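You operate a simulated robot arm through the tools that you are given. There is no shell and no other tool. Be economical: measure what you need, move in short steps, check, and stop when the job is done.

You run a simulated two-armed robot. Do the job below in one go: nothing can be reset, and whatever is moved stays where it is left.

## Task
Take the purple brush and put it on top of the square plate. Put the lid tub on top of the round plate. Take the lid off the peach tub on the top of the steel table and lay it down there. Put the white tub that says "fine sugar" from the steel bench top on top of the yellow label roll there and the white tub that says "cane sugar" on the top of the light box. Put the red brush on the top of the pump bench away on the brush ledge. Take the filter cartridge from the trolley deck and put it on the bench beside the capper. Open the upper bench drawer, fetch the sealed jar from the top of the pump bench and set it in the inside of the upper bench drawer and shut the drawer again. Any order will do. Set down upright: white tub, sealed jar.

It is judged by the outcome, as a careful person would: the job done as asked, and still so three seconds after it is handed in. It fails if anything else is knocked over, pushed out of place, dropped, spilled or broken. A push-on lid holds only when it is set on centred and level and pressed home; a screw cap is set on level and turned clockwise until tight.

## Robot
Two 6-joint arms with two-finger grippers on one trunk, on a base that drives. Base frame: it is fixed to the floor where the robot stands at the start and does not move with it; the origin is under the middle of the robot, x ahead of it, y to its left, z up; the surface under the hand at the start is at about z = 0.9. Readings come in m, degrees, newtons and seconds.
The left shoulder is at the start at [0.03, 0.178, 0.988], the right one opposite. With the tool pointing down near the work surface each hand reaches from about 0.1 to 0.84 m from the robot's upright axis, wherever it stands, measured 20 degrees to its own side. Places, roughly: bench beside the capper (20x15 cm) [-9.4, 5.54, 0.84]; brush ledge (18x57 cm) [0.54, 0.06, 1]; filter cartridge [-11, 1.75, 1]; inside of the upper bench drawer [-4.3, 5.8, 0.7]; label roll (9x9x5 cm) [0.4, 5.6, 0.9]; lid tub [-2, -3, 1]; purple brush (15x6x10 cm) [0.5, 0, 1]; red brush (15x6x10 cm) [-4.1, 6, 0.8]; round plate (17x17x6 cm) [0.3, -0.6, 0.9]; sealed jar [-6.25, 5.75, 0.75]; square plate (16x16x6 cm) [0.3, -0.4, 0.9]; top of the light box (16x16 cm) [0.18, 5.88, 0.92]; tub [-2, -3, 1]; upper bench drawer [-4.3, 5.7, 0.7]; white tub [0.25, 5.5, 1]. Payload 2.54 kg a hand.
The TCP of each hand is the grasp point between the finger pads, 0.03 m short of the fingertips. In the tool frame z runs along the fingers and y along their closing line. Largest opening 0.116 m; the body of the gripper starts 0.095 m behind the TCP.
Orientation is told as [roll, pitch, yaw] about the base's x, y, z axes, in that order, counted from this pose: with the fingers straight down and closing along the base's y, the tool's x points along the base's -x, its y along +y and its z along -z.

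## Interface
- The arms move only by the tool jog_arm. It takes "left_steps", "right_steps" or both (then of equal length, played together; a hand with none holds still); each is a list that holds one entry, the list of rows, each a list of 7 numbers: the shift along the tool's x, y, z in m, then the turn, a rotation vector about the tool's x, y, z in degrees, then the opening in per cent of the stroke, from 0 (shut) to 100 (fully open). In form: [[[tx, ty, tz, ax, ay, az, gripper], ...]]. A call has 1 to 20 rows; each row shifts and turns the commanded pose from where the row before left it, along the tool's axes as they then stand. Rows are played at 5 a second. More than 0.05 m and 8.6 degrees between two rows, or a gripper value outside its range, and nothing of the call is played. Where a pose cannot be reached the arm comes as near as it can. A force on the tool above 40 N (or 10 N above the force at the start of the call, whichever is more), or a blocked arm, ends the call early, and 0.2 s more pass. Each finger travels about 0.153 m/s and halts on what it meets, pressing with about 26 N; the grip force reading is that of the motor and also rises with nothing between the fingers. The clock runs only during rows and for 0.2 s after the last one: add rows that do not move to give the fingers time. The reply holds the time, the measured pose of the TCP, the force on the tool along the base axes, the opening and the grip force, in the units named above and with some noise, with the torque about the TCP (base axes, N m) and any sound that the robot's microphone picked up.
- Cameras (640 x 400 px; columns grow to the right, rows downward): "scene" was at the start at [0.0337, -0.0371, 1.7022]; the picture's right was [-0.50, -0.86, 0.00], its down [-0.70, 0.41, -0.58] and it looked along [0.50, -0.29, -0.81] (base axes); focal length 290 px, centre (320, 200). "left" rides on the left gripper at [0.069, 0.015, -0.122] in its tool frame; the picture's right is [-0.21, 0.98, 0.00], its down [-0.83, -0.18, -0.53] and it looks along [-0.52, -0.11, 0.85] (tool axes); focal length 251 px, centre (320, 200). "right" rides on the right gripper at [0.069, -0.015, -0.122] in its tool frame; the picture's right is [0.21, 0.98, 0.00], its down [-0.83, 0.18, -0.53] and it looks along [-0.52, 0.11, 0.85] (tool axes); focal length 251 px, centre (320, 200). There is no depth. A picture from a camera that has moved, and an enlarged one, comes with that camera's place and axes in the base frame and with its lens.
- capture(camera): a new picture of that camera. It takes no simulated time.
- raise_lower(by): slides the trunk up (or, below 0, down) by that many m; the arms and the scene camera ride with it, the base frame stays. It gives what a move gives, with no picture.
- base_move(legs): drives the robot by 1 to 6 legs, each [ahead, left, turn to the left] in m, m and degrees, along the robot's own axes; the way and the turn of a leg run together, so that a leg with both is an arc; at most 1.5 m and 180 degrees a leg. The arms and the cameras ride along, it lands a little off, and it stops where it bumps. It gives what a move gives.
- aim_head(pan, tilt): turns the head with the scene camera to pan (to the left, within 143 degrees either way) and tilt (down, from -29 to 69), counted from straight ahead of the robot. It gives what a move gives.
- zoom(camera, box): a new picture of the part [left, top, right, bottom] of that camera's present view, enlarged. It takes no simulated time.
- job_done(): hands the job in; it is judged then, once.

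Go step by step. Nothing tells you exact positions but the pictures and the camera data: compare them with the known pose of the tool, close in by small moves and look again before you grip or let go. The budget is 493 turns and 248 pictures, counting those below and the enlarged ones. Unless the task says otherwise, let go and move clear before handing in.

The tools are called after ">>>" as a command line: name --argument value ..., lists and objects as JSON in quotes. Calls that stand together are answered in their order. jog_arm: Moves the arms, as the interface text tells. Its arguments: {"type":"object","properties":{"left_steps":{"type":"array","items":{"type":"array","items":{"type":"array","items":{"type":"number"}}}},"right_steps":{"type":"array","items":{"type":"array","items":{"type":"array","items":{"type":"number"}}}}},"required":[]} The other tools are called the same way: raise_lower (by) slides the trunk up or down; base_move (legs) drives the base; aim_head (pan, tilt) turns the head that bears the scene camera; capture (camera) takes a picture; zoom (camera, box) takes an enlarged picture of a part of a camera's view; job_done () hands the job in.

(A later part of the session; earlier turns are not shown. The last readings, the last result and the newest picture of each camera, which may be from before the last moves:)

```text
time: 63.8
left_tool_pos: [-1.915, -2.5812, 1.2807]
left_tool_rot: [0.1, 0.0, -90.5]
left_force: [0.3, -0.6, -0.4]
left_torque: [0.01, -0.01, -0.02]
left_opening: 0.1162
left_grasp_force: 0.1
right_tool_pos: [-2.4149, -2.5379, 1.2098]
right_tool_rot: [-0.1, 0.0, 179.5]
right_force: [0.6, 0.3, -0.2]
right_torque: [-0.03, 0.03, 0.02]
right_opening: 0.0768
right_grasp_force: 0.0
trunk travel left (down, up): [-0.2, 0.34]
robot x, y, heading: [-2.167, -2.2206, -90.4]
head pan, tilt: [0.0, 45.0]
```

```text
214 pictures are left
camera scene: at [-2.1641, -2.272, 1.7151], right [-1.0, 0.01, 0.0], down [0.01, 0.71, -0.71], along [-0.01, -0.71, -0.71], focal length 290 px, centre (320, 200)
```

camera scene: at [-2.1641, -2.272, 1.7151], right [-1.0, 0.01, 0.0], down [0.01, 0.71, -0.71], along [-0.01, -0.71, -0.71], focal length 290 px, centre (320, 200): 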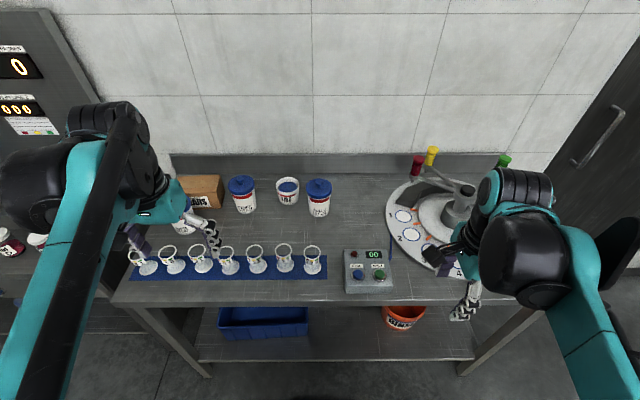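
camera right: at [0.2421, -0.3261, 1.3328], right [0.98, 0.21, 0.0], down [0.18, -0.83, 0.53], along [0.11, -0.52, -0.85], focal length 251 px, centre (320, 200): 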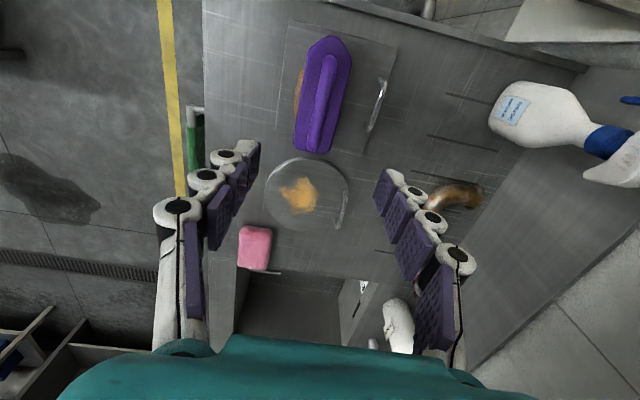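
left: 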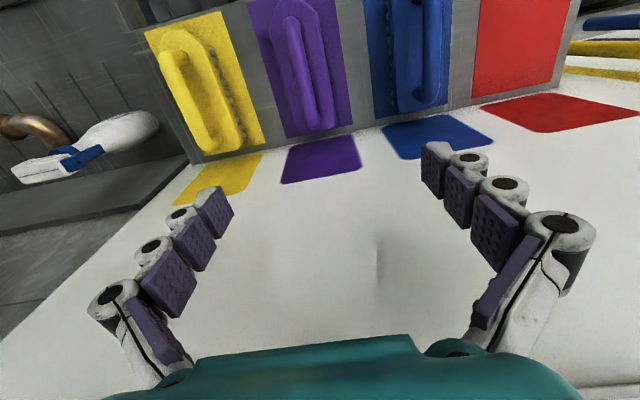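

>>> base_move --legs '[[0.07, 0, 0]]'

>>> zoom --camera "scene" --box '[220, 150, 420, 310]'

```text
time: 64.8
left_tool_pos: [-1.9157, -2.651, 1.2798]
left_tool_rot: [0.0, 0.1, -90.6]
left_force: [1.0, -1.9, -0.2]
left_torque: [0.11, 0.02, -0.01]
left_opening: 0.1157
left_grasp_force: 0.1
right_tool_pos: [-2.4168, -2.6074, 1.2098]
right_tool_rot: [-0.1, 0.0, 179.4]
right_force: [0.6, -1.1, -0.3]
right_torque: [0.1, 0.0, -0.01]
right_opening: 0.0768
right_grasp_force: 0.0
trunk travel left (down, up): [-0.2, 0.34]
robot x, y, heading: [-2.1659, -2.2878, -90.8]
head pan, tilt: [0.0, 45.0]
```

```text
2.50 times, centred on (320, 230) of scene
camera zoom: at [-2.165, -2.3434, 1.715], right [-1.0, 0.01, 0.0], down [0.01, 0.71, -0.71], along [-0.01, -0.71, -0.71], focal length 725 px, centre (320, 125)
```

zoom: 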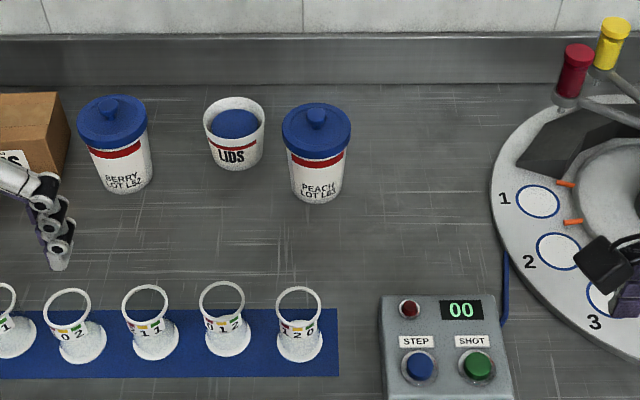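

Peach knob at (-2.171,-3.048,1.037). I orient the right hand to come in low from the front-right with the camera on top, to hold the tub below its lid.

>>> jog_arm --right_steps '[[[0, 0, 0, 0, 0, 8.3, 90], [0, 0, 0, 0, 0, 8.3, 90], [0, 0, 0, 0, 0, 8.3, 90], [0, 0, 0, 0, 0, 8.3, 90], [0, 0, 0, 0, 0, 8.3, 90], [0, 0, 0, 0, 0, 8.3, 90], [0, 0, 0, 0, 8.1, 0, 90], [0, 0, 0, 0, 8.1, 0, 90], [0, 0, 0, 0, 8.1, 0, 90], [0, 0, 0, 0, 8.1, 0, 90], [0, 0, 0, 0, 8.1, 0, 90], [0, 0, 0, 0, 8.1, 0, 90], [0, 0, 0, 0, 8.1, 0, 90], [0, 0, 0, 0, 8.1, 0, 90]]]'

>>> capture --camera "scene"

>>> capture --camera "right"

```text
time: 67.7
left_tool_pos: [-1.9161, -2.6502, 1.2806]
left_tool_rot: [0.1, 0.1, -90.6]
left_force: [-0.2, -0.2, 0.1]
left_torque: [0.05, 0.0, 0.01]
left_opening: 0.1157
left_grasp_force: 0.0
right_tool_pos: [-2.3555, -2.6087, 1.207]
right_tool_rot: [0.1, 60.0, 140.4]
right_force: [-0.1, 0.1, 0.0]
right_torque: [0.02, 0.03, -0.02]
right_opening: 0.1045
right_grasp_force: 0.0
trunk travel left (down, up): [-0.2, 0.34]
robot x, y, heading: [-2.1649, -2.2883, -90.2]
head pan, tilt: [0.0, 45.0]
stopped in row 14 (right hand): the arm was blocked; the commanded pose is now the measured one
```

```text
212 pictures are left
camera scene: at [-2.1656, -2.3413, 1.7151], right [-1.0, 0.01, 0.0], down [0.01, 0.71, -0.71], along [-0.01, -0.71, -0.71], focal length 290 px, centre (320, 200)
```

scene: 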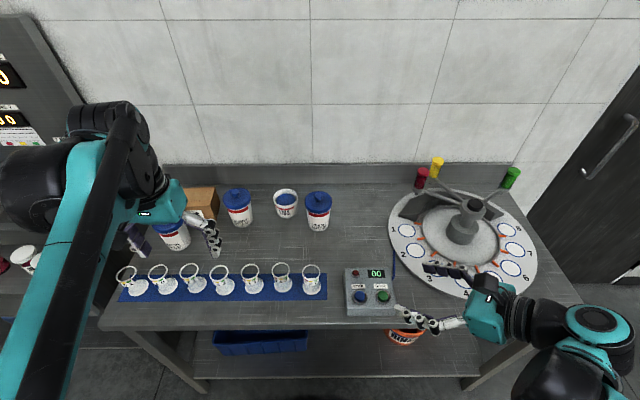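

```text
211 pictures are left
camera right: at [-2.4025, -2.5507, 1.3266], right [-0.54, -0.82, 0.19], down [-0.79, 0.42, -0.45], along [0.29, -0.39, -0.87], focal length 251 px, centre (320, 200)
```

right: 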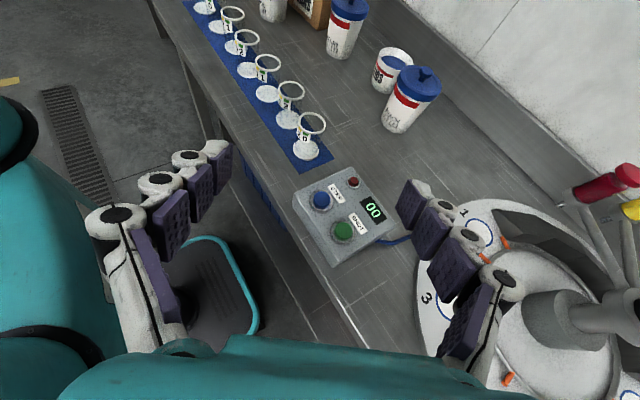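

>>> jog_arm --right_steps '[[[-0.0032, 0.0219, 0.0388, 0, 0, 0, 90], [-0.0032, 0.0219, 0.0388, 0, 0, 0, 90], [-0.0032, 0.0219, 0.0388, 0, 0, 0, 90], [-0.0032, 0.0219, 0.0388, 0, 0, 0, 90], [-0.0032, 0.0219, 0.0388, 0, 0, 0, 90], [-0.0032, 0.0219, 0.0388, 0, 0, 0, 90], [-0.0032, 0.0219, 0.0388, 0, 0, 0, 90], [-0.0032, 0.0219, 0.0388, 0, 0, 0, 90], [-0.0032, 0.0219, 0.0388, 0, 0, 0, 90]]]'

>>> capture --camera "scene"

>>> capture --camera "right"

```text
time: 69.7
left_tool_pos: [-1.9149, -2.6524, 1.2815]
left_tool_rot: [0.0, 0.0, -90.6]
left_force: [-0.1, -0.3, 0.0]
left_torque: [0.06, 0.04, 0.0]
left_opening: 0.1161
left_grasp_force: 0.1
right_tool_pos: [-2.26, -2.9472, 1.0066]
right_tool_rot: [0.0, 60.0, 140.1]
right_force: [0.5, 0.0, 0.7]
right_torque: [0.01, 0.01, 0.01]
right_opening: 0.1044
right_grasp_force: 0.1
trunk travel left (down, up): [-0.2, 0.34]
robot x, y, heading: [-2.1638, -2.2891, -90.9]
head pan, tilt: [0.0, 45.0]
```

```text
210 pictures are left
camera scene: at [-2.1649, -2.3429, 1.715], right [-1.0, 0.01, 0.0], down [0.01, 0.71, -0.71], along [-0.01, -0.71, -0.71], focal length 290 px, centre (320, 200)
```

scene: 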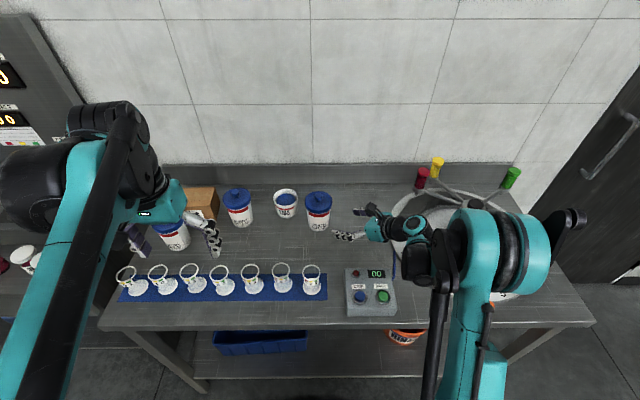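

```text
209 pictures are left
camera right: at [-2.307, -2.8882, 1.1273], right [-0.54, -0.82, 0.19], down [-0.79, 0.42, -0.45], along [0.29, -0.39, -0.87], focal length 251 px, centre (320, 200)
```

right: 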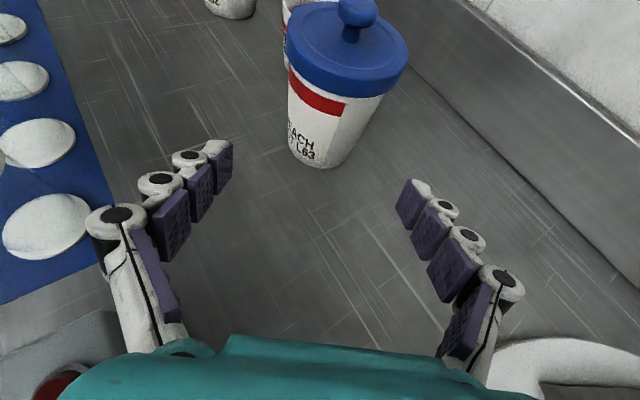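

>>> jog_arm --right_steps '[[[0, 0.0168, 0.02, 0, 0, 0, 92], [0, 0, 0.04, 0, 0, 0, 92], [0, 0, 0.04, 0, 0, 0, 92]]]'

>>> capture --camera "right"

```text
time: 70.5
left_tool_pos: [-1.9171, -2.6516, 1.2808]
left_tool_rot: [0.0, 0.0, -90.6]
left_force: [1.4, -0.1, -0.1]
left_torque: [0.04, -0.02, -0.03]
left_opening: 0.1161
left_grasp_force: 0.0
right_tool_pos: [-2.2043, -3.0136, 0.9573]
right_tool_rot: [0.1, 60.0, 140.3]
right_force: [-0.1, -0.1, -0.1]
right_torque: [0.03, -0.02, 0.03]
right_opening: 0.1066
right_grasp_force: 0.0
trunk travel left (down, up): [-0.2, 0.34]
robot x, y, heading: [-2.1642, -2.2894, -90.5]
head pan, tilt: [0.0, 45.0]
```

```text
208 pictures are left
camera right: at [-2.2506, -2.9556, 1.0774], right [-0.54, -0.82, 0.19], down [-0.79, 0.42, -0.45], along [0.29, -0.39, -0.87], focal length 251 px, centre (320, 200)
```

right: 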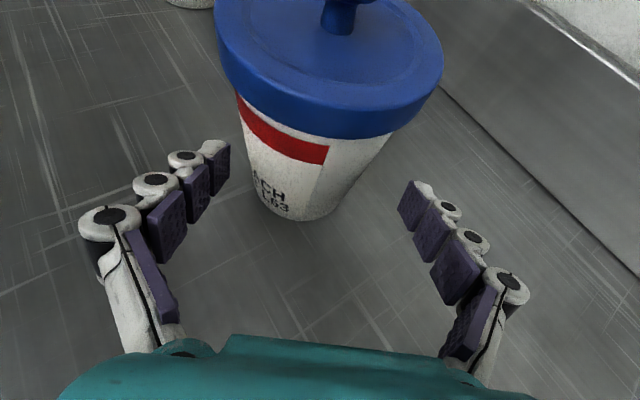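

>>> jog_arm --right_steps '[[[0, -0.003, 0.025, 0, 0, 0, 92], [0, 0, 0.023, 0, 0, 0, 92], [0, 0, 0, 0, 0, 0, 92]]]'

>>> capture --camera "right"

>>> zoom --camera "scene" --box '[250, 160, 450, 300]'

```text
time: 71.3
left_tool_pos: [-1.9166, -2.6487, 1.2804]
left_tool_rot: [-0.1, 0.1, -90.7]
left_force: [-1.3, -0.3, 0.0]
left_torque: [-0.02, -0.01, 0.02]
left_opening: 0.116
left_grasp_force: 0.0
right_tool_pos: [-2.1704, -3.0378, 0.9355]
right_tool_rot: [0.3, 60.0, 140.3]
right_force: [-0.5, -0.2, -0.2]
right_torque: [0.03, -0.02, 0.0]
right_opening: 0.1067
right_grasp_force: 0.1
trunk travel left (down, up): [-0.2, 0.34]
robot x, y, heading: [-2.1655, -2.2883, -90.6]
head pan, tilt: [0.0, 45.0]
```

```text
207 pictures are left
camera right: at [-2.2171, -2.9797, 1.0551], right [-0.54, -0.82, 0.19], down [-0.79, 0.42, -0.45], along [0.29, -0.39, -0.87], focal length 251 px, centre (320, 200)
```

right: 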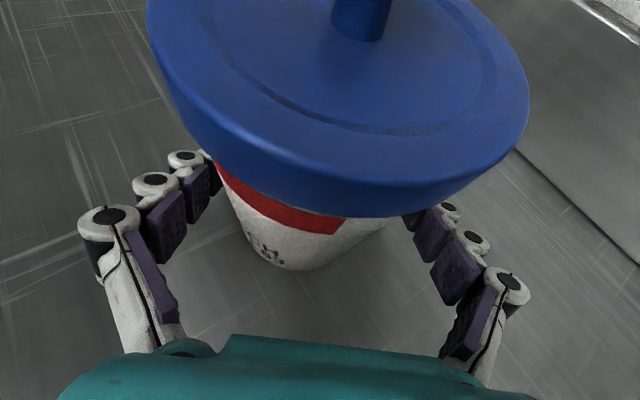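

```text
2.86 times, centred on (350, 230) of scene
camera zoom: at [-2.1648, -2.3408, 1.7151], right [-1.0, 0.01, 0.0], down [0.01, 0.71, -0.71], along [-0.01, -0.71, -0.71], focal length 829 px, centre (234, 114)
```

zoom: 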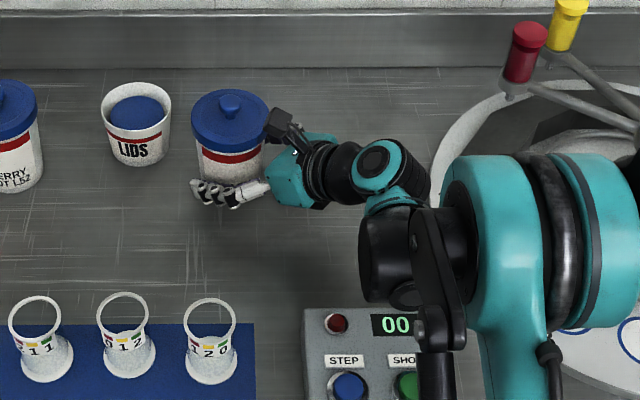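

Fingers straddle the tub beneath the lid. I close the right hand to hold it.

>>> jog_arm --right_steps '[[[0, 0, 0, 0, 0, 0, 80], [0, 0, 0, 0, 0, 0, 72], [0, 0, 0, 0, 0, 0, 66], [0, 0, 0, 0, 0, 0, 60], [0, 0, 0, 0, 0, 0, 55], [0, 0, 0, 0, 0, 0, 50], [0, 0, 0, 0, 0, 0, 40], [0, 0, 0, 0, 0, 0, 40]]]'

>>> capture --camera "right"

```text
time: 73.1
left_tool_pos: [-1.9144, -2.6498, 1.2806]
left_tool_rot: [0.0, 0.0, -90.6]
left_force: [-0.8, 0.6, -1.0]
left_torque: [0.0, -0.04, 0.01]
left_opening: 0.1159
left_grasp_force: 0.0
right_tool_pos: [-2.1707, -3.0388, 0.9356]
right_tool_rot: [0.2, 60.0, 140.3]
right_force: [1.7, 1.1, 2.2]
right_torque: [0.21, -0.21, 0.03]
right_opening: 0.0771
right_grasp_force: 26.0
trunk travel left (down, up): [-0.2, 0.34]
robot x, y, heading: [-2.165, -2.2916, -90.7]
head pan, tilt: [0.0, 45.0]
```

```text
205 pictures are left
camera right: at [-2.217, -2.9793, 1.0554], right [-0.54, -0.82, 0.19], down [-0.79, 0.42, -0.45], along [0.29, -0.39, -0.87], focal length 251 px, centre (320, 200)
```

right: 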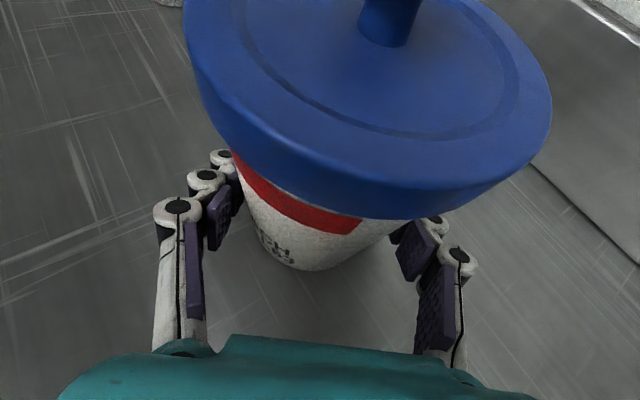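

>>> jog_arm --left_steps '[[[-0.0395, -0.0258, 0, 0, 0, 0, 100], [-0.0395, -0.0258, 0, 0, 0, 0, 90], [-0.0395, -0.0258, 0, 0, 0, 0, 80], [-0.0395, -0.0258, 0, 0, 0, 0, 70], [-0.0395, -0.0258, 0, 0, 0, 0, 60], [-0.0395, -0.0258, 0, 0, 0, 0, 55], [-0.0395, -0.0258, 0, 0, 0, 0, 55], [-0.0395, -0.0258, 0, 0, 0, 0, 55], [-0.0395, -0.0258, 0, 0, 0, 0, 55], [-0.0395, -0.0258, 0, 0, 0, 0, 55]]]'

>>> capture --camera "left"

>>> zoom --camera "scene" --box '[250, 140, 410, 260]'

```text
time: 75.3
left_tool_pos: [-2.1497, -2.9808, 1.2623]
left_tool_rot: [0.1, 0.0, -90.6]
left_force: [-0.7, 0.4, 0.1]
left_torque: [0.02, -0.04, 0.0]
left_opening: 0.0638
left_grasp_force: 0.0
left hand out of reach, approached as far as the arm can: row 9, 10
right_tool_pos: [-2.1714, -3.0392, 0.9349]
right_tool_rot: [0.0, 60.1, 140.2]
right_force: [2.0, -1.2, 1.3]
right_torque: [0.06, -0.31, -0.02]
right_opening: 0.0773
right_grasp_force: 26.2
trunk travel left (down, up): [-0.2, 0.34]
robot x, y, heading: [-2.1618, -2.2891, -90.6]
head pan, tilt: [0.0, 45.0]
```

```text
204 pictures are left
camera left: at [-2.1348, -2.9118, 1.384], right [0.97, -0.22, 0.0], down [-0.19, -0.82, 0.53], along [-0.12, -0.52, -0.85], focal length 251 px, centre (320, 200)
```

left: 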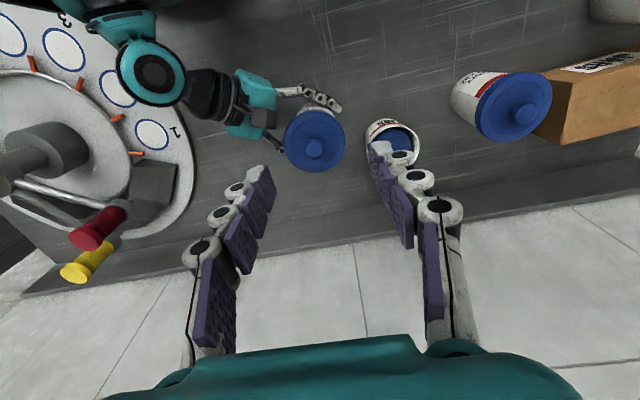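

```text
3.33 times, centred on (330, 200) of scene
camera zoom: at [-2.1665, -2.3413, 1.7151], right [-1.0, 0.01, 0.0], down [0.01, 0.71, -0.71], along [-0.01, -0.71, -0.71], focal length 967 px, centre (287, 200)
```

zoom: 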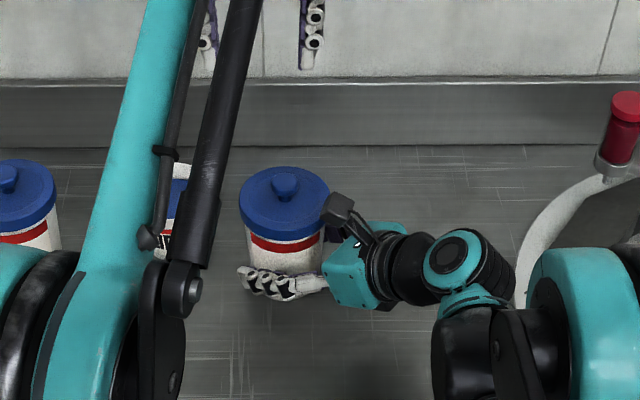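

>>> jog_arm --left_steps '[[[0, 0, 0.04, 0, 0, 0, 50], [0, 0, 0.04, 0, 0, 0, 50], [0, 0, 0.035, 0, 0, 0, 50], [0, 0, 0, 0, 0, 0, 50]]]'

>>> capture --camera "left"

```text
time: 76.3
left_tool_pos: [-2.1491, -2.9798, 1.149]
left_tool_rot: [0.0, 0.0, -90.7]
left_force: [0.6, 0.0, -0.9]
left_torque: [-0.02, -0.03, 0.0]
left_opening: 0.0582
left_grasp_force: 0.1
right_tool_pos: [-2.1718, -3.0376, 0.9363]
right_tool_rot: [0.2, 60.0, 140.3]
right_force: [-0.3, 0.6, 0.3]
right_torque: [0.1, -0.15, 0.04]
right_opening: 0.0774
right_grasp_force: 26.2
trunk travel left (down, up): [-0.2, 0.34]
robot x, y, heading: [-2.1666, -2.2923, -90.6]
head pan, tilt: [0.0, 45.0]
```

```text
202 pictures are left
camera left: at [-2.1326, -2.9117, 1.2694], right [0.97, -0.22, 0.0], down [-0.19, -0.82, 0.53], along [-0.12, -0.52, -0.85], focal length 251 px, centre (320, 200)
```

left: 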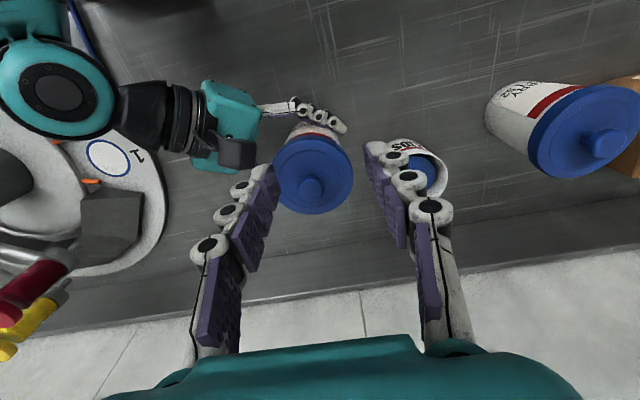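

>>> jog_arm --left_steps '[[[-0.02, -0.008, 0.01, 0, 0, 0, 50], [-0.02, -0.008, 0.01, 0, 0, 0, 50], [-0.02, -0.008, 0.01, 0, 0, 0, 50], [-0.003, 0, 0.01, 0, 0, 0, 50]]]'

>>> capture --camera "left"

>>> zoom --camera "scene" --box '[250, 140, 410, 260]'

```text
time: 77.3
left_tool_pos: [-2.1731, -3.0428, 1.1046]
left_tool_rot: [0.0, -0.1, -90.6]
left_force: [0.2, 0.1, -0.2]
left_torque: [0.01, -0.01, -0.03]
left_opening: 0.0578
left_grasp_force: 0.2
right_tool_pos: [-2.1707, -3.0383, 0.9353]
right_tool_rot: [0.1, 60.0, 140.3]
right_force: [1.9, -0.4, 1.2]
right_torque: [0.01, -0.21, -0.04]
right_opening: 0.0774
right_grasp_force: 25.4
trunk travel left (down, up): [-0.2, 0.34]
robot x, y, heading: [-2.1673, -2.2863, -90.4]
head pan, tilt: [0.0, 45.0]
```

```text
201 pictures are left
camera left: at [-2.1564, -2.974, 1.2274], right [0.97, -0.22, 0.0], down [-0.19, -0.82, 0.53], along [-0.12, -0.52, -0.85], focal length 251 px, centre (320, 200)
```

left: 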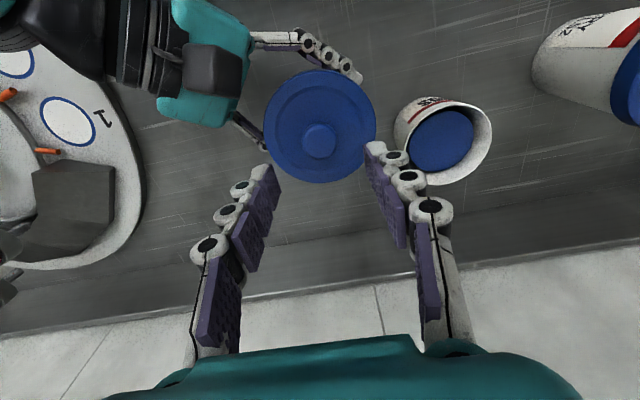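

```text
3.33 times, centred on (330, 200) of scene
camera zoom: at [-2.1648, -2.3411, 1.7151], right [-1.0, 0.01, 0.0], down [0.01, 0.71, -0.71], along [-0.01, -0.71, -0.71], focal length 967 px, centre (287, 200)
```

zoom: 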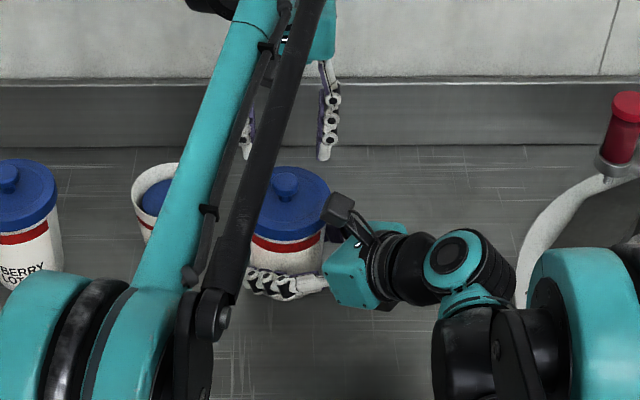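

>>> jog_arm --left_steps '[[[0.003, 0, 0.03, 0, 0, 0, 50], [0, 0, 0.015, 0, 0, 0, 50], [0, 0, 0.01, 0, 0, 0, 50], [0, 0, 0, 0, 0, 0, 50]]]'

>>> capture --camera "left"

>>> capture --camera "right"

```text
time: 78.3
left_tool_pos: [-2.1728, -3.0399, 1.0507]
left_tool_rot: [0.0, 0.0, -90.7]
left_force: [-0.1, -0.2, 6.9]
left_torque: [-0.01, 0.06, 0.02]
left_opening: 0.0593
left_grasp_force: 1.0
right_tool_pos: [-2.1706, -3.0382, 0.9348]
right_tool_rot: [0.2, 60.1, 140.3]
right_force: [-0.4, -1.5, -0.2]
right_torque: [0.04, -0.34, -0.09]
right_opening: 0.0771
right_grasp_force: 26.0
trunk travel left (down, up): [-0.2, 0.34]
robot x, y, heading: [-2.1642, -2.2882, -90.6]
head pan, tilt: [0.0, 45.0]
```

```text
199 pictures are left
camera left: at [-2.1578, -2.9703, 1.1724], right [0.97, -0.22, 0.0], down [-0.19, -0.82, 0.53], along [-0.12, -0.52, -0.85], focal length 251 px, centre (320, 200)
```

left: 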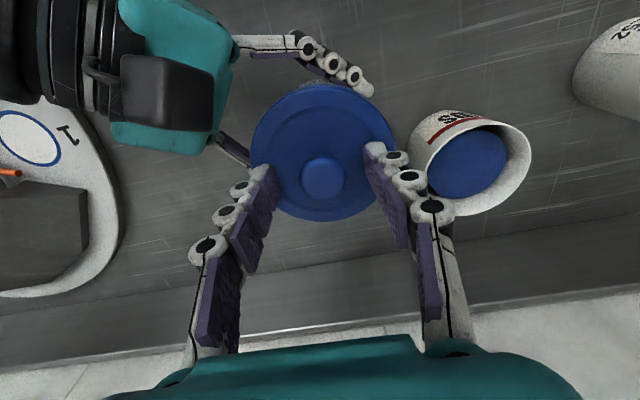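

```text
198 pictures are left
camera right: at [-2.2172, -2.9795, 1.0551], right [-0.54, -0.82, 0.19], down [-0.79, 0.42, -0.45], along [0.29, -0.39, -0.87], focal length 251 px, centre (320, 200)
```

right: 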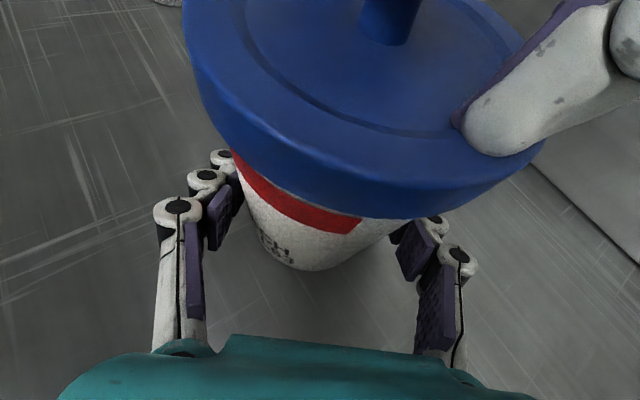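

The left fingertips just touch the lid top beside the knob. I ease up 3 mm and close on the knob.

>>> jog_arm --left_steps '[[[0, 0, -0.003, 0, 0, 0, 50], [0, 0, 0, 0, 0, 0, 40], [0, 0, 0, 0, 0, 0, 28], [0, 0, 0, 0, 0, 0, 15], [0, 0, 0, 0, 0, 0, 0], [0, 0, 0, 0, 0, 0, 0], [0, 0, 0, 0, 0, 0, 0]]]'

>>> capture --camera "left"

```text
time: 79.9
left_tool_pos: [-2.1733, -3.0399, 1.0534]
left_tool_rot: [0.0, 0.0, -90.6]
left_force: [1.9, -0.5, 1.0]
left_torque: [-0.01, -0.06, -0.03]
left_opening: 0.0254
left_grasp_force: 26.2
right_tool_pos: [-2.1708, -3.0381, 0.9353]
right_tool_rot: [0.1, 60.1, 140.3]
right_force: [-3.9, 0.7, 0.0]
right_torque: [-0.03, -0.38, -0.01]
right_opening: 0.0769
right_grasp_force: 26.4
trunk travel left (down, up): [-0.2, 0.34]
robot x, y, heading: [-2.1664, -2.2893, -90.7]
head pan, tilt: [0.0, 45.0]
heard: snap
```

```text
197 pictures are left
camera left: at [-2.1577, -2.9705, 1.1753], right [0.97, -0.22, 0.0], down [-0.19, -0.82, 0.53], along [-0.12, -0.52, -0.85], focal length 251 px, centre (320, 200)
```

left: 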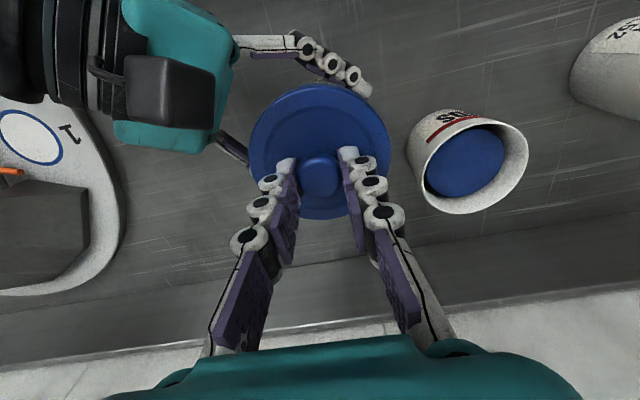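

Knob gripped (a snap was heard — the lid's seat letting go). I lift straight up.

>>> jog_arm --left_steps '[[[0, 0, -0.004, 0, 0, 0, 0], [0, 0, -0.006, 0, 0, 0, 0], [0, 0, -0.01, 0, 0, 0, 0], [0, 0, -0.015, 0, 0, 0, 0], [0, 0, -0.015, 0, 0, 0, 0]]]'

>>> capture --camera "right"

>>> capture --camera "left"

```text
time: 81.1
left_tool_pos: [-2.1715, -3.0403, 1.1047]
left_tool_rot: [-0.1, -0.1, -90.6]
left_force: [-0.3, 0.1, -0.7]
left_torque: [0.0, 0.03, 0.0]
left_opening: 0.0256
left_grasp_force: 25.8
right_tool_pos: [-2.1695, -3.0384, 0.9349]
right_tool_rot: [0.1, 60.0, 140.3]
right_force: [0.4, 0.1, -0.7]
right_torque: [0.01, -0.16, -0.03]
right_opening: 0.0769
right_grasp_force: 25.6
trunk travel left (down, up): [-0.2, 0.34]
robot x, y, heading: [-2.1685, -2.2922, -90.7]
head pan, tilt: [0.0, 45.0]
```

```text
196 pictures are left
camera right: at [-2.2171, -2.9797, 1.055], right [-0.54, -0.82, 0.19], down [-0.79, 0.42, -0.45], along [0.29, -0.39, -0.87], focal length 251 px, centre (320, 200)
```

right: 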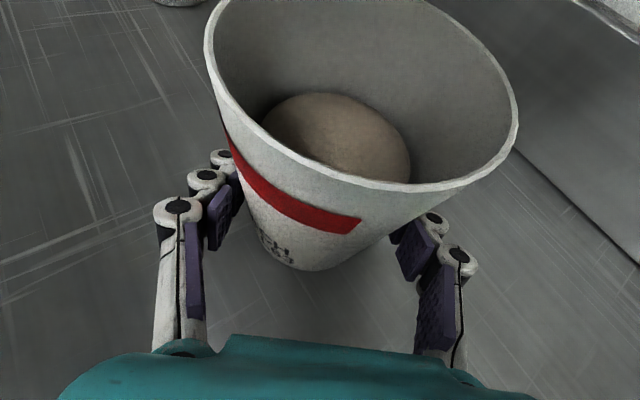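

```text
195 pictures are left
camera left: at [-2.1567, -2.9712, 1.2263], right [0.97, -0.22, 0.0], down [-0.19, -0.82, 0.53], along [-0.12, -0.52, -0.85], focal length 251 px, centre (320, 200)
```

left: 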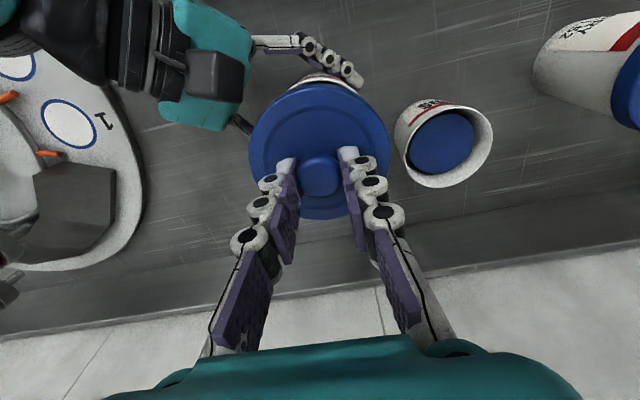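

The lid is off. I carry it to the free spot at about (-2.06,-2.93) and lower it.

>>> jog_arm --left_steps '[[[0, 0, -0.02, 0, 0, 0, 0], [0.028, 0.028, 0, 0, 0, 0, 0], [0.028, 0.028, 0, 0, 0, 0, 0], [0.028, 0.028, 0, 0, 0, 0, 0], [0.026, 0.027, 0, 0, 0, 0, 0], [0, 0, 0.04, 0, 0, 0, 0], [0, 0, 0.04, 0, 0, 0, 0], [0, 0, 0.04, 0, 0, 0, 0], [0, 0, 0, 0, 0, 0, 0]]]'

>>> capture --camera "left"

>>> zoom --camera "scene" --box '[220, 140, 420, 280]'

```text
time: 83.1
left_tool_pos: [-2.0608, -2.9321, 1.0051]
left_tool_rot: [-0.1, 0.0, -90.6]
left_force: [-0.2, 0.6, -1.3]
left_torque: [-0.02, -0.04, -0.03]
left_opening: 0.0255
left_grasp_force: 26.1
right_tool_pos: [-2.1709, -3.0385, 0.9351]
right_tool_rot: [0.1, 60.0, 140.2]
right_force: [0.9, -0.5, -1.1]
right_torque: [-0.01, -0.13, 0.01]
right_opening: 0.077
right_grasp_force: 25.8
trunk travel left (down, up): [-0.2, 0.34]
robot x, y, heading: [-2.1618, -2.2891, -90.6]
head pan, tilt: [0.0, 45.0]
```

```text
194 pictures are left
camera left: at [-2.0463, -2.8627, 1.126], right [0.97, -0.22, 0.0], down [-0.19, -0.82, 0.53], along [-0.12, -0.52, -0.85], focal length 251 px, centre (320, 200)
```

left: 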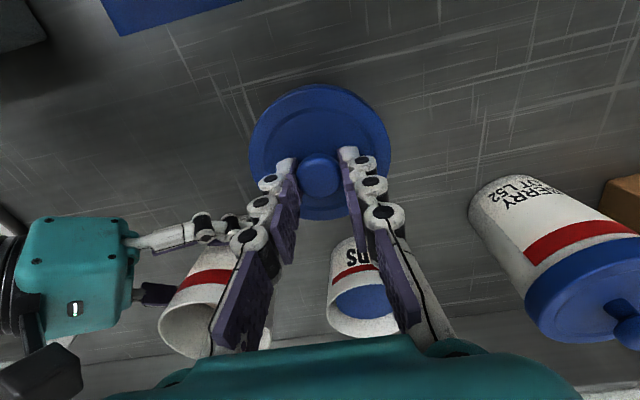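

```text
2.86 times, centred on (320, 210) of scene
camera zoom: at [-2.1649, -2.3413, 1.7151], right [-1.0, 0.01, 0.0], down [0.01, 0.71, -0.71], along [-0.01, -0.71, -0.71], focal length 829 px, centre (320, 171)
```

zoom: 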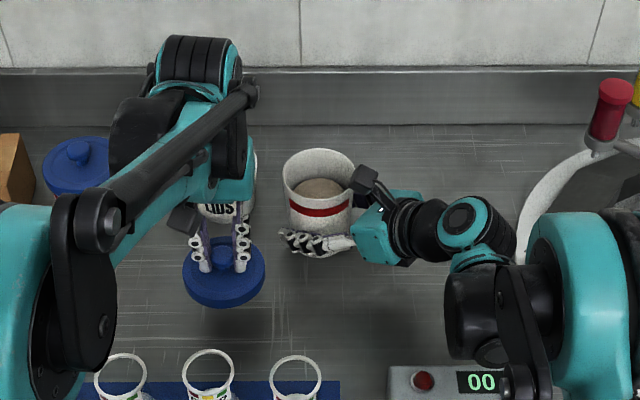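

Spot is clear. I lower the lid until it touches the table.

>>> jog_arm --left_steps '[[[0, 0, 0.03, 0, 0, 0, 0], [0, 0, 0.01, 0, 0, 0, 0], [0, 0, 0.006, 0, 0, 0, 0], [0, 0, 0.005, 0, 0, 0, 0], [0, 0, 0, 0, 0, 0, 0]]]'

```text
time: 84.3
left_tool_pos: [-2.0614, -2.9318, 0.9524]
left_tool_rot: [0.0, -0.1, -90.5]
left_force: [-0.4, -0.1, -0.3]
left_torque: [0.02, 0.0, 0.0]
left_opening: 0.0252
left_grasp_force: 26.1
right_tool_pos: [-2.1709, -3.0376, 0.9351]
right_tool_rot: [0.3, 60.1, 140.3]
right_force: [0.4, -1.2, 0.3]
right_torque: [-0.02, -0.12, -0.02]
right_opening: 0.0772
right_grasp_force: 25.5
trunk travel left (down, up): [-0.2, 0.34]
robot x, y, heading: [-2.1671, -2.291, -90.6]
head pan, tilt: [0.0, 45.0]
```

>>> jog_arm --left_steps '[[[0, 0, 0.004, 0, 0, 0, 0], [0, 0, 0.004, 0, 0, 0, 0], [0, 0, 0.003, 0, 0, 0, 0], [0, 0, 0, 0, 0, 0, 0]]]'

```text
time: 85.2
left_tool_pos: [-2.0626, -2.9314, 0.9447]
left_tool_rot: [0.0, -0.2, -90.6]
left_force: [-0.5, 2.0, 20.2]
left_torque: [0.19, 0.01, -0.03]
left_opening: 0.0254
left_grasp_force: 25.9
right_tool_pos: [-2.1714, -3.0377, 0.9351]
right_tool_rot: [0.2, 60.0, 140.5]
right_force: [0.1, -0.5, -0.3]
right_torque: [0.03, 0.01, -0.03]
right_opening: 0.0769
right_grasp_force: 26.1
trunk travel left (down, up): [-0.2, 0.34]
robot x, y, heading: [-2.1646, -2.2891, -90.2]
head pan, tilt: [0.0, 45.0]
stopped in row 4 (left hand): the force on the tool passed its limit at 42 N (the readings are from after the stop); the commanded pose is now the measured one
```

Lid is on the table. I release both hands and withdraw.

>>> jog_arm --left_steps '[[[0, 0, -0.001, 0, 0, 0, 10], [0, 0, 0, 0, 0, 0, 45], [0, 0, 0, 0, 0, 0, 50], [0, 0, 0, 0, 0, 0, 50], [0, 0, -0.03, 0, 0, 0, 50], [0, 0, -0.04, 0, 0, 0, 50], [0, 0, -0.05, 0, 0, 0, 50], [0, 0, -0.05, 0, 0, 0, 50]]]' --right_steps '[[[0, 0, 0, 0, 0, 0, 75], [0, 0, 0, 0, 0, 0, 85], [0, 0, 0, 0, 0, 0, 92], [0, 0, 0, 0, 0, 0, 92], [0, 0, -0.03, 0, 0, 0, 92], [0, 0, -0.04, 0, 0, 0, 92], [0, 0, -0.045, 0, 0, 0, 92], [0, 0, -0.045, 0, 0, 0, 92]]]'

>>> capture --camera "scene"

>>> capture --camera "right"

```text
time: 87.0
left_tool_pos: [-2.0616, -2.9301, 1.1167]
left_tool_rot: [0.1, -0.2, -90.5]
left_force: [-1.1, 0.1, 0.1]
left_torque: [-0.01, -0.01, -0.04]
left_opening: 0.0583
left_grasp_force: 0.1
right_tool_pos: [-2.2777, -2.9476, 1.0164]
right_tool_rot: [0.2, 60.1, 140.4]
right_force: [-0.4, 0.2, -0.1]
right_torque: [-0.01, -0.01, 0.02]
right_opening: 0.1067
right_grasp_force: 0.1
trunk travel left (down, up): [-0.2, 0.34]
robot x, y, heading: [-2.1607, -2.2897, -90.4]
head pan, tilt: [0.0, 45.0]
```

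```text
192 pictures are left
camera scene: at [-2.1657, -2.3388, 1.7152], right [-1.0, 0.01, 0.0], down [0.01, 0.71, -0.71], along [-0.01, -0.71, -0.71], focal length 290 px, centre (320, 200)
```

scene: 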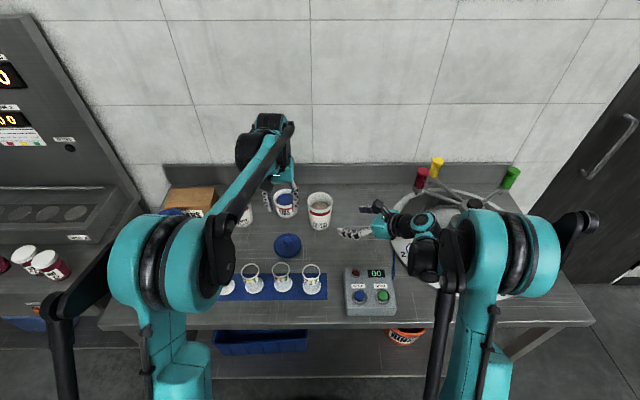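

```text
191 pictures are left
camera right: at [-2.3255, -2.8889, 1.1364], right [-0.54, -0.82, 0.19], down [-0.79, 0.42, -0.45], along [0.29, -0.39, -0.87], focal length 251 px, centre (320, 200)
```

right: 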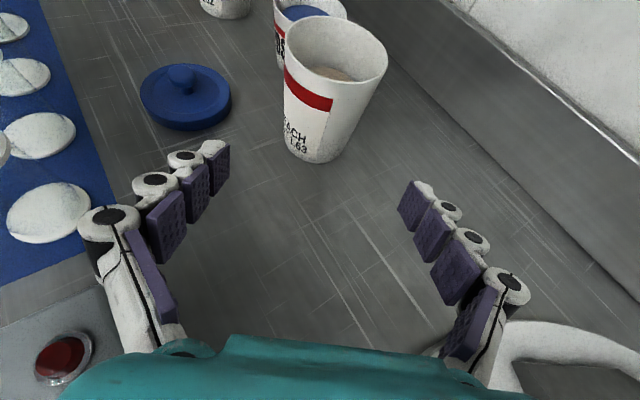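

Peach lid lies beside, tub stands open. Now the LIDS tub at (-2.048,-3.092): left hand goes above it.

>>> jog_arm --left_steps '[[[-0.04, 0.004, 0, 0, 0, 0, 75], [-0.04, 0.004, 0, 0, 0, 0, 90], [-0.04, 0.004, 0, 0, 0, 0, 100], [-0.04, 0.001, 0, 0, 0, 0, 100], [0, 0, 0.03, 0, 0, 0, 100]]]' --right_steps '[[[0, 0, -0.03, 0, 0, 0, 92], [0, 0, -0.03, 0, 0, 0, 92], [0, 0, -0.03, 0, 0, 0, 92], [0, 0, -0.03, 0, 0, 0, 92], [0, 0, -0.03, 0, 0, 0, 92]]]'

>>> capture --camera "left"

```text
time: 88.2
left_tool_pos: [-2.0469, -3.0679, 1.0772]
left_tool_rot: [0.1, -0.2, -90.6]
left_force: [-1.1, -0.6, -0.3]
left_torque: [-0.01, -0.02, 0.01]
left_opening: 0.1158
left_grasp_force: 0.2
left hand out of reach, approached as far as the arm can: row 4
right_tool_pos: [-2.3795, -2.8644, 1.0915]
right_tool_rot: [0.2, 59.9, 140.4]
right_force: [-0.1, -0.5, -0.1]
right_torque: [-0.01, -0.03, -0.01]
right_opening: 0.1067
right_grasp_force: 0.1
trunk travel left (down, up): [-0.2, 0.34]
robot x, y, heading: [-2.1696, -2.2934, -90.7]
head pan, tilt: [0.0, 45.0]
```

```text
190 pictures are left
camera left: at [-2.0315, -2.9979, 1.1988], right [0.97, -0.22, 0.0], down [-0.19, -0.82, 0.54], along [-0.12, -0.52, -0.84], focal length 251 px, centre (320, 200)
```

left: 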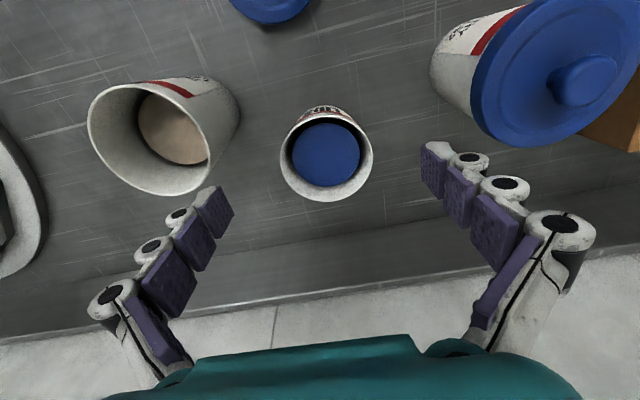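

>>> raise_lower --by 0.15

>>> jog_arm --left_steps '[[[-0.012, 0, 0.04, 0, 0, 0, 100], [-0.012, 0, 0.05, 0, 0, 0, 100], [0, 0, 0.05, 0, 0, 0, 100]]]'

>>> capture --camera "left"

```text
time: 90.0
left_tool_pos: [-2.0466, -3.0682, 1.2264]
left_tool_rot: [0.0, -0.1, -90.6]
left_force: [-0.9, 0.1, -1.0]
left_torque: [0.02, 0.01, 0.0]
left_opening: 0.1158
left_grasp_force: 0.1
right_tool_pos: [-2.378, -2.8653, 1.2404]
right_tool_rot: [0.2, 60.1, 140.2]
right_force: [0.5, -0.2, 0.0]
right_torque: [-0.03, 0.01, 0.01]
right_opening: 0.1068
right_grasp_force: 0.1
trunk travel left (down, up): [-0.35, 0.19]
robot x, y, heading: [-2.1643, -2.2886, -91.0]
head pan, tilt: [0.0, 45.0]
```

```text
refused: row 2 steps farther than a row can; nothing moved
```

```text
189 pictures are left
camera left: at [-2.0314, -2.9983, 1.3484], right [0.97, -0.22, 0.0], down [-0.19, -0.82, 0.54], along [-0.12, -0.52, -0.84], focal length 251 px, centre (320, 200)
```

left: 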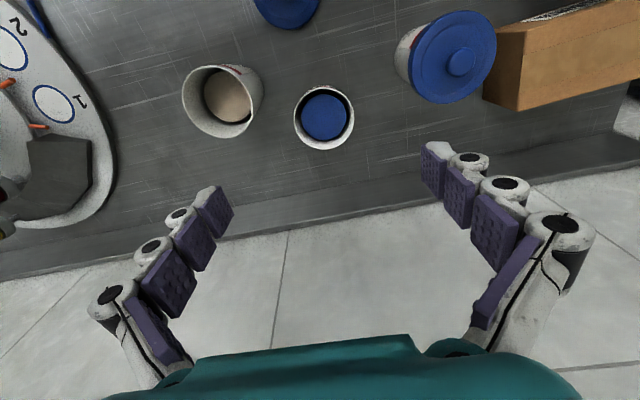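

>>> jog_arm --left_steps '[[[-0.012, 0, 0.04, 0, 0, 0, 100], [-0.012, 0, 0.045, 0, 0, 0, 100], [0, 0, 0.045, 0, 0, 0, 100], [0, 0, 0.03, 0, 0, 0, 100], [0, 0, 0, 0, 0, 0, 100]]]'

>>> capture --camera "left"

```text
time: 91.2
left_tool_pos: [-2.046, -3.0926, 1.0684]
left_tool_rot: [0.1, -0.2, -90.5]
left_force: [0.6, -0.2, 0.0]
left_torque: [-0.04, -0.01, -0.01]
left_opening: 0.1159
left_grasp_force: 0.1
right_tool_pos: [-2.3794, -2.8644, 1.2426]
right_tool_rot: [0.2, 59.9, 140.5]
right_force: [0.7, -0.1, -0.2]
right_torque: [-0.02, -0.03, 0.03]
right_opening: 0.1067
right_grasp_force: 0.1
trunk travel left (down, up): [-0.35, 0.19]
robot x, y, heading: [-2.1657, -2.2875, -90.6]
head pan, tilt: [0.0, 45.0]
```

```text
188 pictures are left
camera left: at [-2.0301, -3.0226, 1.1903], right [0.97, -0.22, 0.0], down [-0.19, -0.82, 0.54], along [-0.12, -0.52, -0.84], focal length 251 px, centre (320, 200)
```

left: 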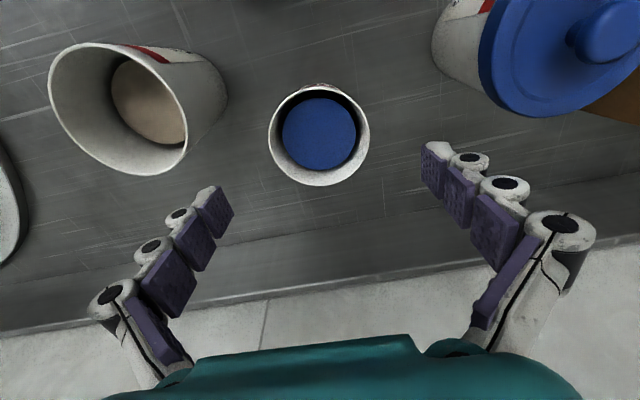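

>>> jog_arm --left_steps '[[[-0.003, -0.001, 0.04, 0, 0, 0, 100], [0, 0, 0.04, 0, 0, 0, 100], [0, 0, 0.03, 0, 0, 0, 100], [0, 0, 0.016, 0, 0, 0, 100], [0, 0, 0, 0, 0, 0, 100]]]'

>>> capture --camera "left"

>>> zoom --camera "scene" --box '[220, 180, 380, 300]'

```text
time: 92.4
left_tool_pos: [-2.0452, -3.0647, 0.9524]
left_tool_rot: [0.0, -0.2, -90.6]
left_force: [-0.5, 0.8, -0.3]
left_torque: [0.01, -0.02, 0.02]
left_opening: 0.1161
left_grasp_force: 0.0
left hand out of reach, approached as far as the arm can: row 1, 2, 3, 4
right_tool_pos: [-2.3801, -2.8644, 1.2413]
right_tool_rot: [0.2, 60.0, 140.3]
right_force: [0.3, 0.1, 0.2]
right_torque: [0.01, 0.0, -0.02]
right_opening: 0.1065
right_grasp_force: 0.0
trunk travel left (down, up): [-0.35, 0.19]
robot x, y, heading: [-2.1637, -2.2918, -90.7]
head pan, tilt: [0.0, 45.0]
```

```text
187 pictures are left
camera left: at [-2.0303, -2.9948, 1.0743], right [0.97, -0.22, 0.0], down [-0.19, -0.82, 0.54], along [-0.12, -0.52, -0.84], focal length 251 px, centre (320, 200)
```

left: 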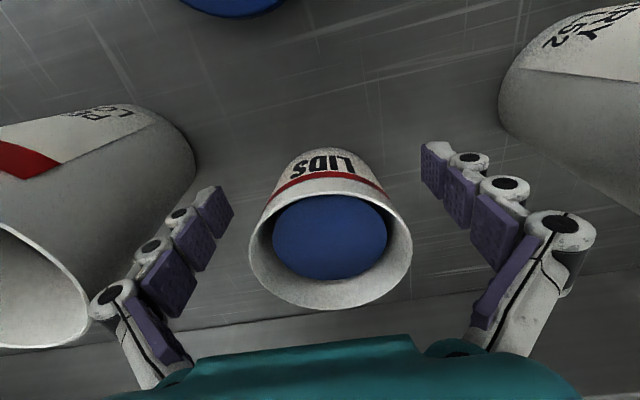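

```text
3.33 times, centred on (300, 240) of scene
camera zoom: at [-2.165, -2.3412, 1.8651], right [-1.0, 0.01, 0.0], down [0.01, 0.71, -0.71], along [-0.01, -0.71, -0.71], focal length 967 px, centre (387, 67)
```

zoom: 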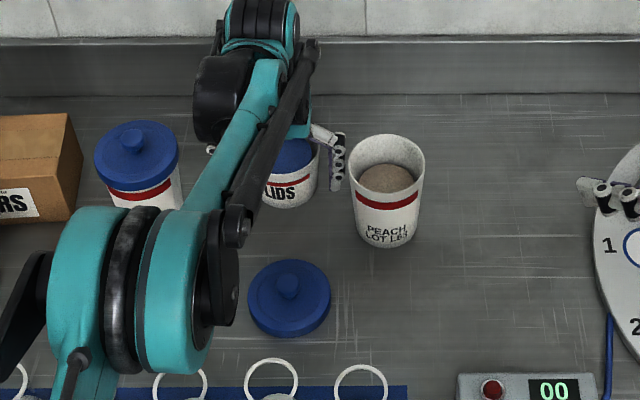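

The reach is best with the shoulder nearly level with the hand; I lift the hand, lower the trunk back and then go forward at low height.

>>> jog_arm --left_steps '[[[0, 0, -0.04, 0, 0, 0, 100], [0, 0, -0.04, 0, 0, 0, 100], [0, 0, -0.04, 0, 0, 0, 100], [0, 0, -0.04, 0, 0, 0, 100]]]'

>>> raise_lower --by -0.14

>>> jog_arm --left_steps '[[[-0.015, 0, 0, 0, 0, 0, 100], [-0.013, -0.001, 0.005, 0, 0, 0, 100], [0, 0, 0.01, 0, 0, 0, 100], [0, 0, 0.01, 0, 0, 0, 100]]]'

>>> capture --camera "left"

```text
time: 93.4
left_tool_pos: [-2.0466, -3.0624, 1.1131]
left_tool_rot: [0.0, -0.2, -90.6]
left_force: [-0.2, 0.9, -0.3]
left_torque: [-0.02, -0.04, 0.0]
left_opening: 0.1157
left_grasp_force: 0.0
right_tool_pos: [-2.3782, -2.8646, 1.2415]
right_tool_rot: [0.3, 60.0, 140.4]
right_force: [0.4, 1.1, 0.3]
right_torque: [-0.01, -0.01, 0.01]
right_opening: 0.1068
right_grasp_force: 0.2
trunk travel left (down, up): [-0.35, 0.19]
robot x, y, heading: [-2.1631, -2.2905, -90.5]
head pan, tilt: [0.0, 45.0]
```

```text
time: 95.1
left_tool_pos: [-2.047, -3.0638, 0.9717]
left_tool_rot: [0.0, -0.2, -90.7]
left_force: [-0.5, -0.3, 0.6]
left_torque: [-0.02, -0.01, -0.02]
left_opening: 0.1157
left_grasp_force: 0.0
right_tool_pos: [-2.379, -2.8652, 1.102]
right_tool_rot: [0.1, 60.0, 140.4]
right_force: [-0.2, 0.5, -0.1]
right_torque: [0.0, 0.0, -0.01]
right_opening: 0.1065
right_grasp_force: 0.0
trunk travel left (down, up): [-0.21, 0.33]
robot x, y, heading: [-2.1648, -2.2881, -90.6]
head pan, tilt: [0.0, 45.0]
```

```text
time: 96.1
left_tool_pos: [-2.0498, -3.0928, 0.9465]
left_tool_rot: [0.0, -0.1, -90.6]
left_force: [0.1, 0.6, -0.2]
left_torque: [-0.02, -0.02, -0.02]
left_opening: 0.1156
left_grasp_force: 0.0
right_tool_pos: [-2.3788, -2.8648, 1.1014]
right_tool_rot: [0.1, 60.0, 140.4]
right_force: [0.5, 0.3, -1.2]
right_torque: [0.0, 0.02, -0.02]
right_opening: 0.1066
right_grasp_force: 0.1
trunk travel left (down, up): [-0.21, 0.33]
robot x, y, heading: [-2.1649, -2.2884, -90.5]
head pan, tilt: [0.0, 45.0]
```

```text
185 pictures are left
camera left: at [-2.0317, -3.023, 1.0685], right [0.97, -0.22, 0.0], down [-0.19, -0.82, 0.54], along [-0.12, -0.52, -0.84], focal length 251 px, centre (320, 200)
```

left: 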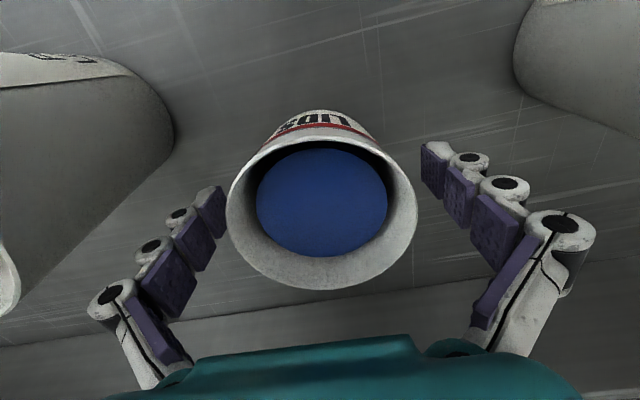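

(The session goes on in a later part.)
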